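You operate a simulated robot arm through the tools that you are given. There is no shell and no other tool. Be economical: measure what you need, move in short steps, check, and stop when the job is done.

Carry out the task below with a simulated robot arm. There is one attempt and no reset: what you move stays moved.

TASK
Set the blue marker to 0.

It is judged by the outcome, as a careful person would: the job done as asked, and still so three seconds after it is handed in. It fails if anything else is knocked over, pushed out of place, dropped, spilled or broken.

THE ROBOT
A 7-joint arm with a two-finger parallel gripper, fixed in place. Base frame: the origin is at the foot of the arm, x ahead of it, y to its left, z up. Lengths are in m, angles in rad, forces in N, time in s.
Its first joint turns from -1.152 to 1.152 rad. Payload 2.5 kg.
Tool frame: the origin (TCP) lies between the finger pads and is the grasp point; the fingertips stand 0.023 m ahead of it; z points along the fingers, y is the line along which they close. The gripper opens to 0.094 m. The fingers are 0.038 m wide and 0.01 m thick; the gripper's body (0.054 by 0.096 m) begins 0.039 m behind the TCP.
Orientation is that of the tool frame in the base frame, as a unit quaternion [w, x, y, z]. With the fingers straight down and closing along the base's y, the tool's x points along the base's -x, its y along +y and its z along -z.

THE INTERFACE
- The arm moves only by the tool apply_moves. Its argument "steps" is a list of rows, each a list of 6 numbers: the shift along the tool's x, y, z in m, then the turn, a rotation vector about the tool's x, y, z in degrees. In form: [[x, y, z, rx, ry, rz], ...]. A call has 1 to 8 rows; each row shifts and turns the commanded pose from where the row before left it, along the tool's axes as they then stand. "claw" is the opening, from 0 (shut) to 1 (fully open), set as the call begins (left out, the last holds). A row lasts 0.2 s, in which the tool goes at most 0.05 m and 0.15 rad; a call with a longer step from one row to the next is refused whole, and so is a gripper value outside its range. A pose out of reach is approached as far as the arm can. The call stops where the force on the tool passes 40 N (or 10 N more than at its start, if that is more) or the arm is blocked; 0.2 s more then pass. The fingers move at their own pace (about 0.108 m/s each) and stop on an object; they squeeze with about 25 N. The grip force told is the motor's: it shows also when the fingers shut on nothing. Time passes only in rows, and 0.2 s behind the last, so rows that do not move let the fingers close. It gives the time, the measured TCP pose, the force on the tool (base axes), the opening and the grip force at its end, in the units of the frame above (readings bear some noise), and new pictures: "pictures" is both (left out), scene, wrist or none.
- Cameras (640 x 400 px; columns grow to the right, rows downward): "scene" is fixed at [0.1295, -0.417, 0.5362]; the picture's right is [0.74, -0.68, 0.00], its down [-0.44, -0.47, -0.77] and it looks along [0.52, 0.56, -0.64] (base axes); focal length 319 px, centre (320, 200). "wrist" rides on the gripper at [-0.039, 0, -0.044] in the tool frame; the picture's right is [0.00, -1.00, 0.00], its down [0.97, 0.00, -0.24] and it looks along [0.24, 0.00, 0.97] (tool axes); focal length 218 px, centre (320, 200).
- measure_at(camera, pixels): for up to 12 pixels [column, row] of the newest picture of that camera ("zoom" is the newest enlarged one), the place [x, y, z] in the base frame of the surface seen there, good to about 0.002 m. No time passes.
- enlarge(camera, box): a new picture of the part [left, top, right, bottom] of that camera's present view, enlarged. No time passes.
- sign_off(): hands the job in; it is judged then, once.

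Work in short steps. Measure before you move; look again where a grasp or a placing could have gone wrong, and mend it. You have 60 turns and 120 pictures in all, the two below and enlarged ones among them. Open the gripper and draw the arm clear of the work before you hand the job in, unless the task says otherwise; then end with one line.

The tools are called as a command line: name --pt "numbers of a row" for each row, then --argument value for the rest, lists and objects as JSON in quotes. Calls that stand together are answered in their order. apply_moves: Moves the arm, as the interface text tells. Its arguments: {"type":"object","properties":{"steps":{"type":"array","items":{"type":"array","items":{"type":"number"}}},"claw":{"type":"number"},"pictures":{"type":"string","enum":["both","scene","wrist","none"]}},"required":["steps"]} The other tools are called the same way: measure_at (camera, pixels) gives the place of the surface under pixels of a picture; enlarge (camera, box) takes an enlarged picture of a part of a camera's view; sign_off () hands the job in.

At the start:

```text
time_s: 0.0
tcp_pos: [0.3763, -0.2192, 0.3194]
tcp_rot: [0.0, 0.0, 1.0, 0.0]
contact_force: [1.1, -0.7, 0.1]
gripper_width: 0.094
gripper_force: 0.2
```

scene: 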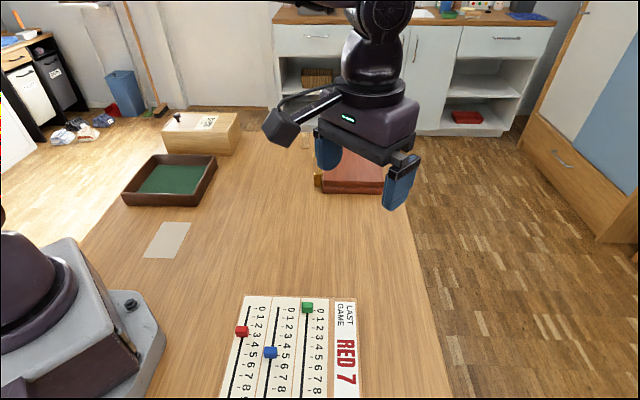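
wrist: 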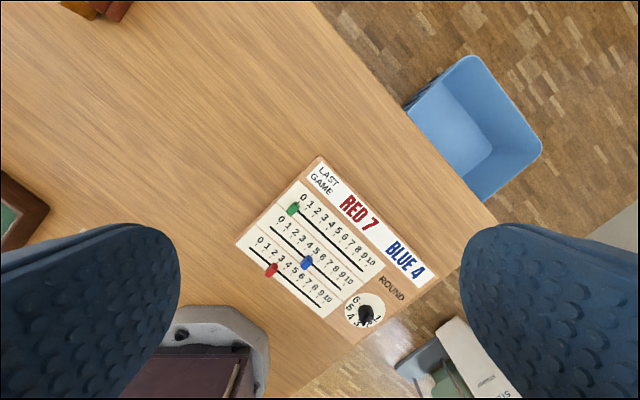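

The scoreboard shows in the wrist view, with the blue marker near (306,262). I'll enlarge that part to see the details.

enlarge --camera "wrist" --box '[230, 150, 450, 350]'

enlarge --camera "scene" --box '[210, 280, 380, 400]'

measure_at --camera "wrist" --pixels '[[306, 262], [293, 208], [271, 270], [271, 227], [280, 234], [345, 285], [320, 156], [236, 242], [305, 200], [251, 248]]'

```text
2.00 times, centred on (340, 250) of wrist
```

zoom: 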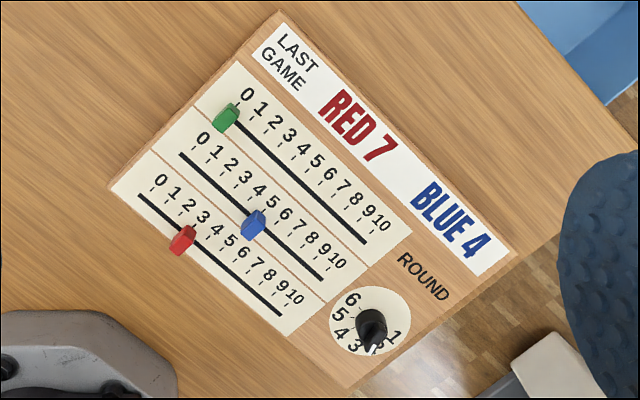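

```text
3.33 times, centred on (295, 340) of scene
```

zoom: 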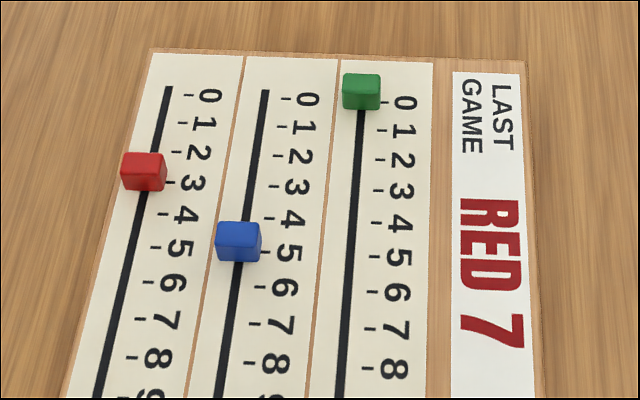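

```text
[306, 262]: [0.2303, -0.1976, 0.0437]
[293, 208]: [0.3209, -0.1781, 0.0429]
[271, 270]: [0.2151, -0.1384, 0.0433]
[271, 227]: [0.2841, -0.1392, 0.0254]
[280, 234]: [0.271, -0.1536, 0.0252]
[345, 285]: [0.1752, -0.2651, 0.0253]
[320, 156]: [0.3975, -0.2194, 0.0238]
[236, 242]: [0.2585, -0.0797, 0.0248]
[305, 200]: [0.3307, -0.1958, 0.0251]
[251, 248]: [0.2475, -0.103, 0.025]
```

The two cameras need cross-checking for height, so I'll measure the same features in the scene zoom.

measure_at --camera "zoom" --pixels '[[238, 234], [238, 254], [361, 82], [361, 102], [265, 92], [288, 99], [268, 251], [220, 390], [60, 100], [345, 60], [145, 160], [383, 102]]'

measure_at --camera "scene" --pixels '[[270, 348], [307, 304], [200, 330], [400, 300], [281, 307], [281, 309]]'

```text
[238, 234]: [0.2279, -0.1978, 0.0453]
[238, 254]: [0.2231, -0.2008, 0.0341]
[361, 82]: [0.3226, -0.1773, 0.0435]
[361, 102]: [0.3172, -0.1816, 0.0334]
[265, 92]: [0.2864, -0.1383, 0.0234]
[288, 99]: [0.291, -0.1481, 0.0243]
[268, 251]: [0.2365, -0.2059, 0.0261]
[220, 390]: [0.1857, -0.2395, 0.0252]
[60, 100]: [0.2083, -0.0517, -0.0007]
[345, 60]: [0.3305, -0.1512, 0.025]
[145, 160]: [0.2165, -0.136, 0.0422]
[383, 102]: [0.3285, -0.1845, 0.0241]
```

```text
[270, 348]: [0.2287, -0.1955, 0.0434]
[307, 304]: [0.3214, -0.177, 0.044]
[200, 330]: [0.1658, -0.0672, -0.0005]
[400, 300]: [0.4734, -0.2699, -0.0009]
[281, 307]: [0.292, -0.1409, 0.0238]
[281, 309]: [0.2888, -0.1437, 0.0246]
```

Blue's centre is at about (0.2285, -0.197), with its top at z≈0.044 and the board at z≈0.025. The track runs at 45°, and 0 lies about 0.079 m toward +x+y. I'll turn the tool 45° so it closes along the track, keeping it high.

apply_moves --pt "0 0 0 0 0 7.5" --pt "0 0 0 0 0 7.5" --pt "0 0 0 0 0 7.5" --pt "0 0 0 0 0 7.5" --pt "0 0 0 0 0 7.5" --pt "0 0 0 0 0 7.5" --claw 0.5 --pictures "none"

apply_moves --pt "0.024 -0.0178 0.03 0 0 0" --pt "0.024 -0.0178 0.03 0 0 0" --pt "0.024 -0.0178 0.03 0 0 0" --pt "0.024 -0.0178 0.03 0 0 0" --pt "0.024 -0.0178 0.03 0 0 0" --pt "0 0 0 0 0 0"

```text
time_s: 1.4
tcp_pos: [0.3756, -0.2206, 0.3187]
tcp_rot: [-0.001, 0.384, 0.923, 0.0]
contact_force: [-0.1, 0.6, -0.2]
gripper_width: 0.047
gripper_force: 0.1
```

```text
time_s: 2.8
tcp_pos: [0.2274, -0.1966, 0.1696]
tcp_rot: [0.0, 0.383, 0.924, 0.0]
contact_force: [-1.2, -0.2, -0.6]
gripper_width: 0.0469
gripper_force: 0.0
```

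scene: 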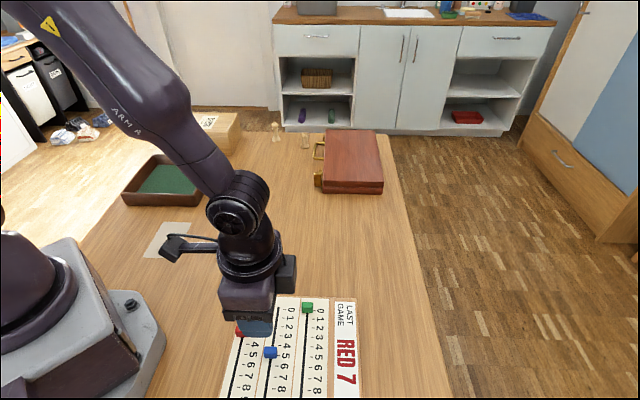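
wrist: 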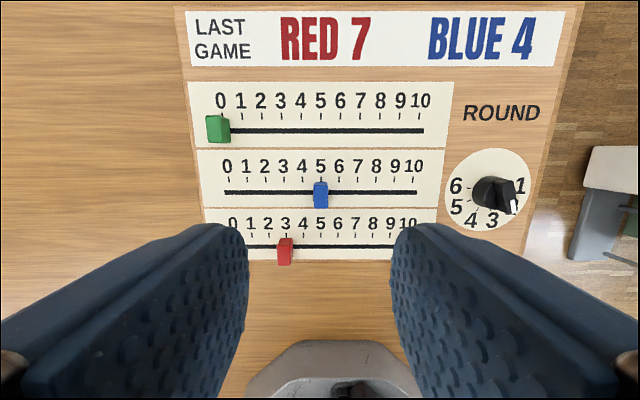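

The tool is square to the board and blue sits near 5, at (320,194). I'll measure marker and ticks from here.

measure_at --camera "wrist" --pixels '[[320, 187], [320, 203], [229, 180], [413, 180], [321, 180], [217, 123], [285, 244], [223, 119], [225, 192], [417, 192]]'

enlarge --camera "wrist" --box '[190, 90, 350, 270]'

```text
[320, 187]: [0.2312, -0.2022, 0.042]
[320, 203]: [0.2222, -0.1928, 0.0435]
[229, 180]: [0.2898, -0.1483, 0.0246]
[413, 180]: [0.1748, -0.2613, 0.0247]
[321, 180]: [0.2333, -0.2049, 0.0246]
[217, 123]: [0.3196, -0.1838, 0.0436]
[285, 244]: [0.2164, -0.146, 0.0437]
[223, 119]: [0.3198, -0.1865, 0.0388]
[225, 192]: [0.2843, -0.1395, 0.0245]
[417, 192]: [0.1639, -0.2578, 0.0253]
```

```text
2.22 times, centred on (270, 180) of wrist
```

zoom: 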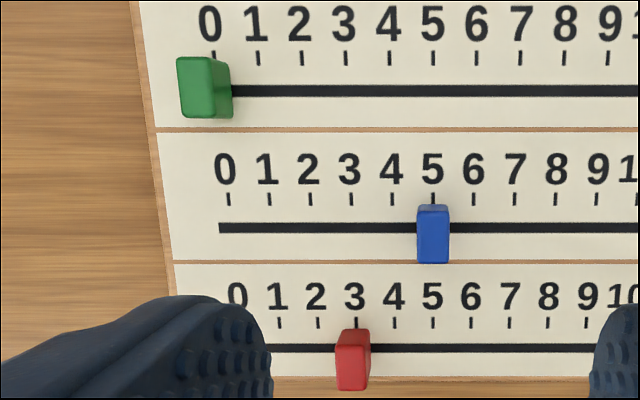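

Blue is exactly on 5, and tick spacing is about 0.0161 m. The TCP is centred over it, so I'll descend most of the way.

apply_moves --pt "0 0 0.03 0 0 0" --pt "0 0 0.03 0 0 0" --pt "0 0 0.025 0 0 0" --pt "0 0 0.01 0 0 0" --pt "0 0 0 0 0 0"

```text
time_s: 4.0
tcp_pos: [0.2272, -0.1977, 0.0743]
tcp_rot: [0.001, 0.383, 0.924, 0.0]
contact_force: [-0.6, -0.8, -0.3]
gripper_width: 0.0468
gripper_force: 0.0
```

scene: 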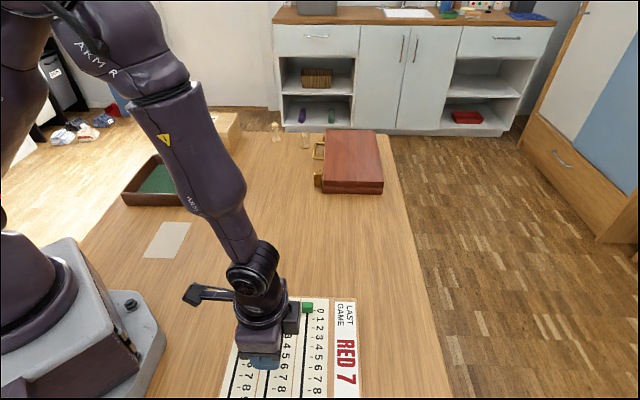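
wrist: 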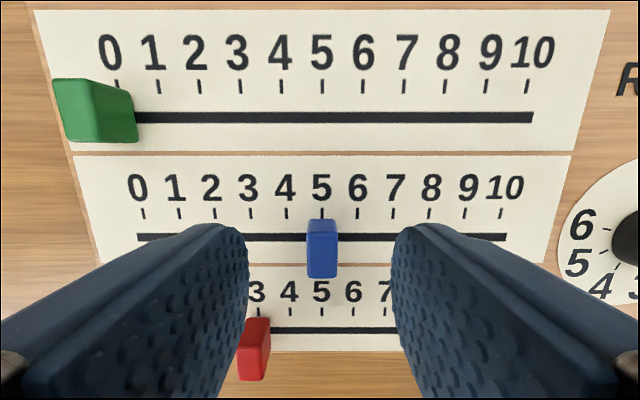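

The marker is centred between the fingers and the force is clean. I'll lower the last 0.021 m.

apply_moves --pt "0 0 0.011 0 0 0" --pt "0 0 0.01 0 0 0" --pt "0 0 0 0 0 0"

```text
time_s: 4.8
tcp_pos: [0.2272, -0.1978, 0.0516]
tcp_rot: [0.0, 0.383, 0.924, 0.0]
contact_force: [-0.3, -0.1, 0.0]
gripper_width: 0.0471
gripper_force: 0.2
```

scene: 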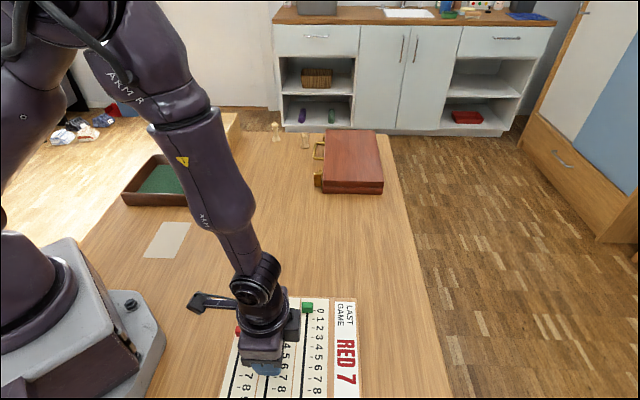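
wrist: 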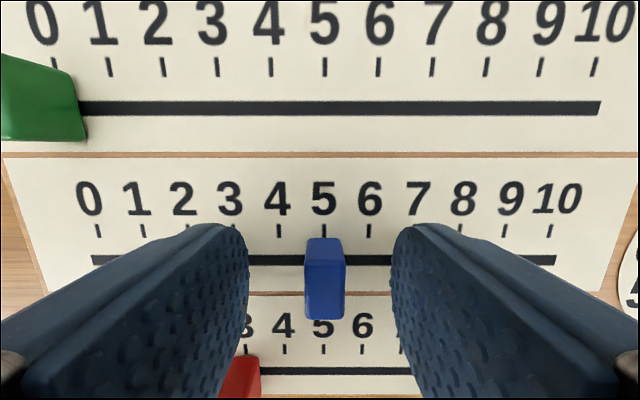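

In place, with no contact. I'll close on the marker.

apply_moves --pt "0 0 0 0 0 0" --pt "0 0 0 0 0 0" --pt "0 0 0 0 0 0" --claw 0 --pictures "wrist"

```text
time_s: 5.6
tcp_pos: [0.228, -0.1974, 0.0539]
tcp_rot: [0.001, 0.383, 0.924, 0.0]
contact_force: [0.2, -0.8, 0.1]
gripper_width: 0.0107
gripper_force: 24.9
```

wrist: 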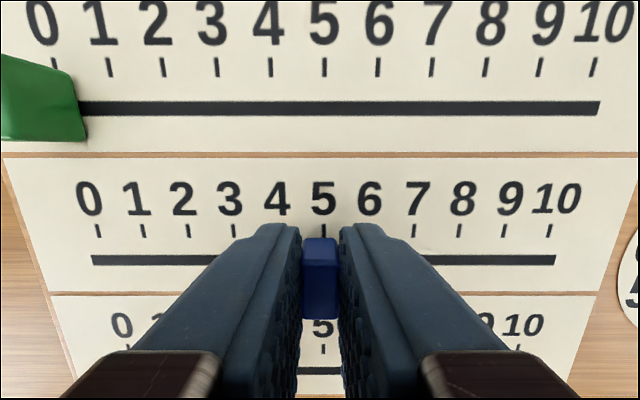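

It's held at 0.0107 m wide. I'll slide it along +tool y by about 0.078 m toward 0, then check.

apply_moves --pt "0 0.013 0 0 0 0" --pt "0 0.013 0 0 0 0" --pt "0 0.013 0 0 0 0" --pt "0 0.013 0 0 0 0" --pt "0 0.013 0 0 0 0" --pt "0 0.013 0 0 0 0" --pt "0 0 0 0 0 0"

```text
time_s: 7.2
tcp_pos: [0.2827, -0.1414, 0.0535]
tcp_rot: [-0.001, 0.382, 0.924, 0.0]
contact_force: [-8.4, 9.4, 16.3]
gripper_width: 0.0107
gripper_force: 24.7
```

scene: 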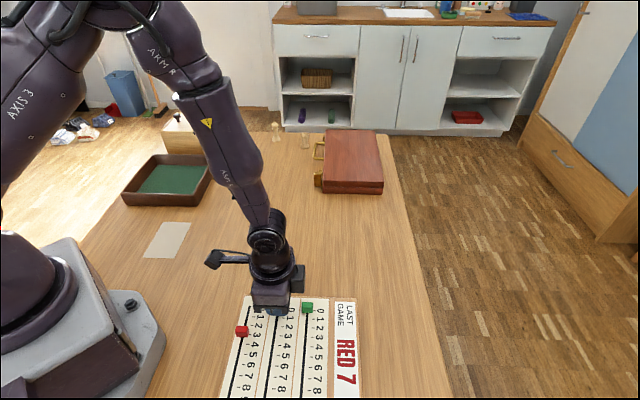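
wrist: 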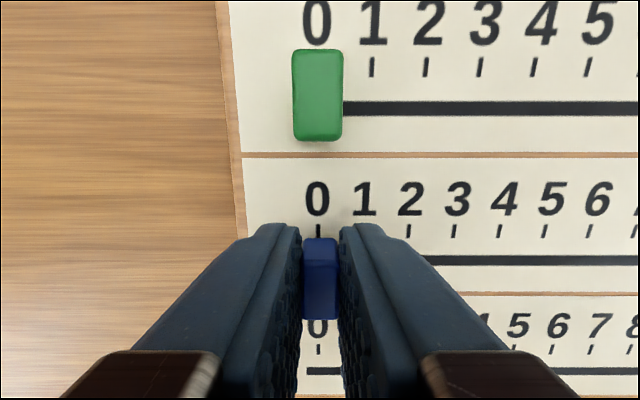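

The 0 tick is at column 318 and the marker centre near 320, so it's within a millimetre. I'll nudge it 0.0008 m and zoom in.

apply_moves --pt "0 0.0008 0 0 0 0" --pt "0 0 0 0 0 0" --pictures "none"

enlarge --camera "wrist" --box '[260, 180, 380, 255]'

```text
time_s: 7.8
tcp_pos: [0.2823, -0.142, 0.0527]
tcp_rot: [0.0, 0.383, 0.924, 0.0]
contact_force: [-8.7, 7.9, 16.6]
gripper_width: 0.0104
gripper_force: 25.2
```

```text
5.33 times, centred on (320, 218) of wrist
```

zoom: 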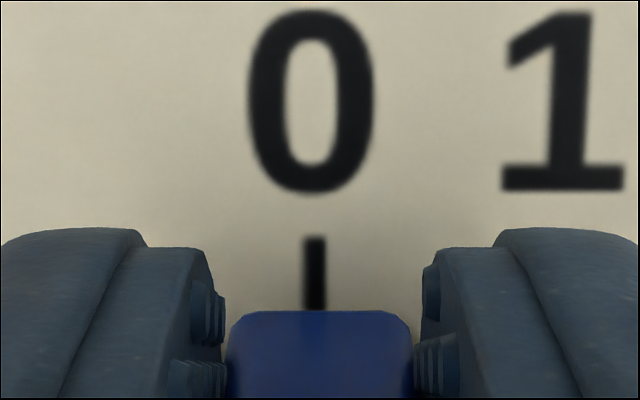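

The marker lines up with the 0 tick to within 0.4 mm. I'll release it and go straight up.

apply_moves --pt "0 0 0 0 0 0" --pt "0 0 0 0 0 0" --claw 0.4 --pictures "none"

apply_moves --pt "0 0 -0.015 0 0 0" --pt "0 0 -0.03 0 0 0" --pt "0 0 -0.03 0 0 0" --pt "0 0 -0.03 0 0 0" --pt "0 0 -0.03 0 0 0" --pt "0 0 0 0 0 0"

enlarge --camera "wrist" --box '[220, 90, 440, 270]'

```text
time_s: 8.4
tcp_pos: [0.2832, -0.1412, 0.053]
tcp_rot: [0.001, 0.383, 0.924, 0.0]
contact_force: [0.2, 0.0, 0.6]
gripper_width: 0.0377
gripper_force: 0.0
```

```text
time_s: 9.8
tcp_pos: [0.2843, -0.1427, 0.188]
tcp_rot: [0.0, 0.383, 0.924, 0.0]
contact_force: [0.7, 0.2, 0.3]
gripper_width: 0.0376
gripper_force: 0.2
```

scene: 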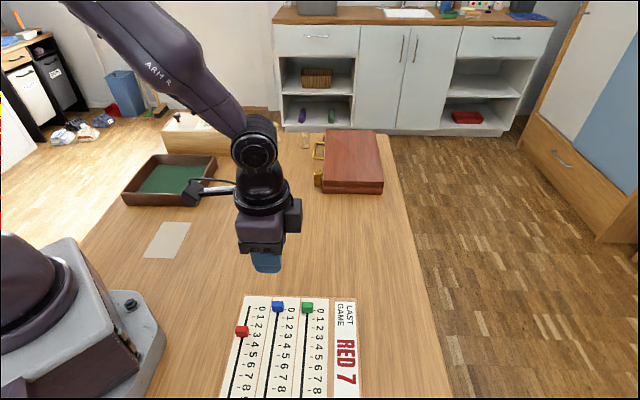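
wrist: 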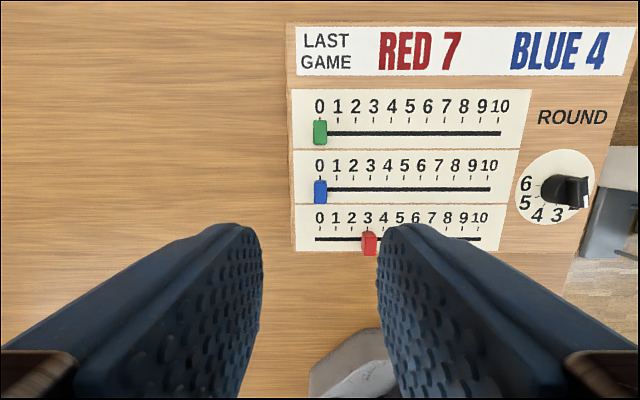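

```text
2.22 times, centred on (330, 180) of wrist
```

zoom: 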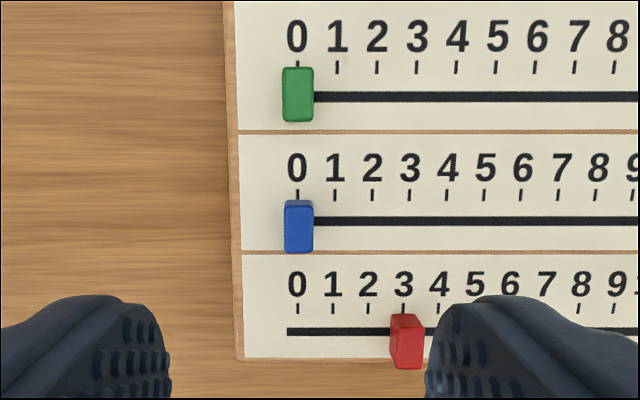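

Blue sits on 0, red is still on 3, green still on 0, and the board hasn't moved. I'll open the gripper fully, raise the arm a bit more and hand in.

apply_moves --pt "0 0 -0.04 0 0 0" --pt "0 0 -0.04 0 0 0" --pt "0 0 0 0 0 0" --claw 1 --pictures "scene"

sign_off

```text
time_s: 10.6
tcp_pos: [0.2834, -0.1426, 0.2686]
tcp_rot: [0.0, 0.382, 0.924, 0.0]
contact_force: [-0.2, 0.4, 0.8]
gripper_width: 0.0938
gripper_force: 0.0
```

scene: 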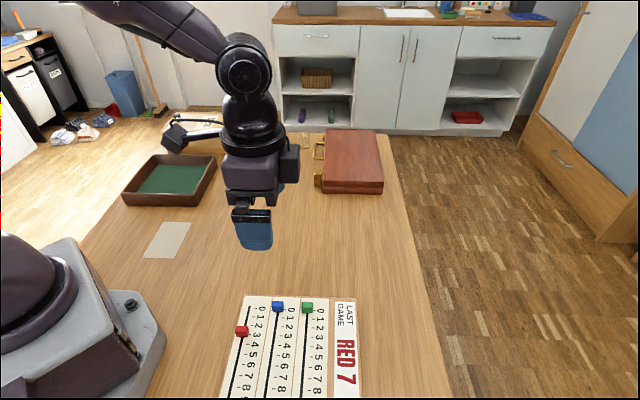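

```text
The job is handed in.
```

The blue marker is now at 0 (it was at 5); the red and green markers and the board did not move, and the arm is clear with the gripper open.
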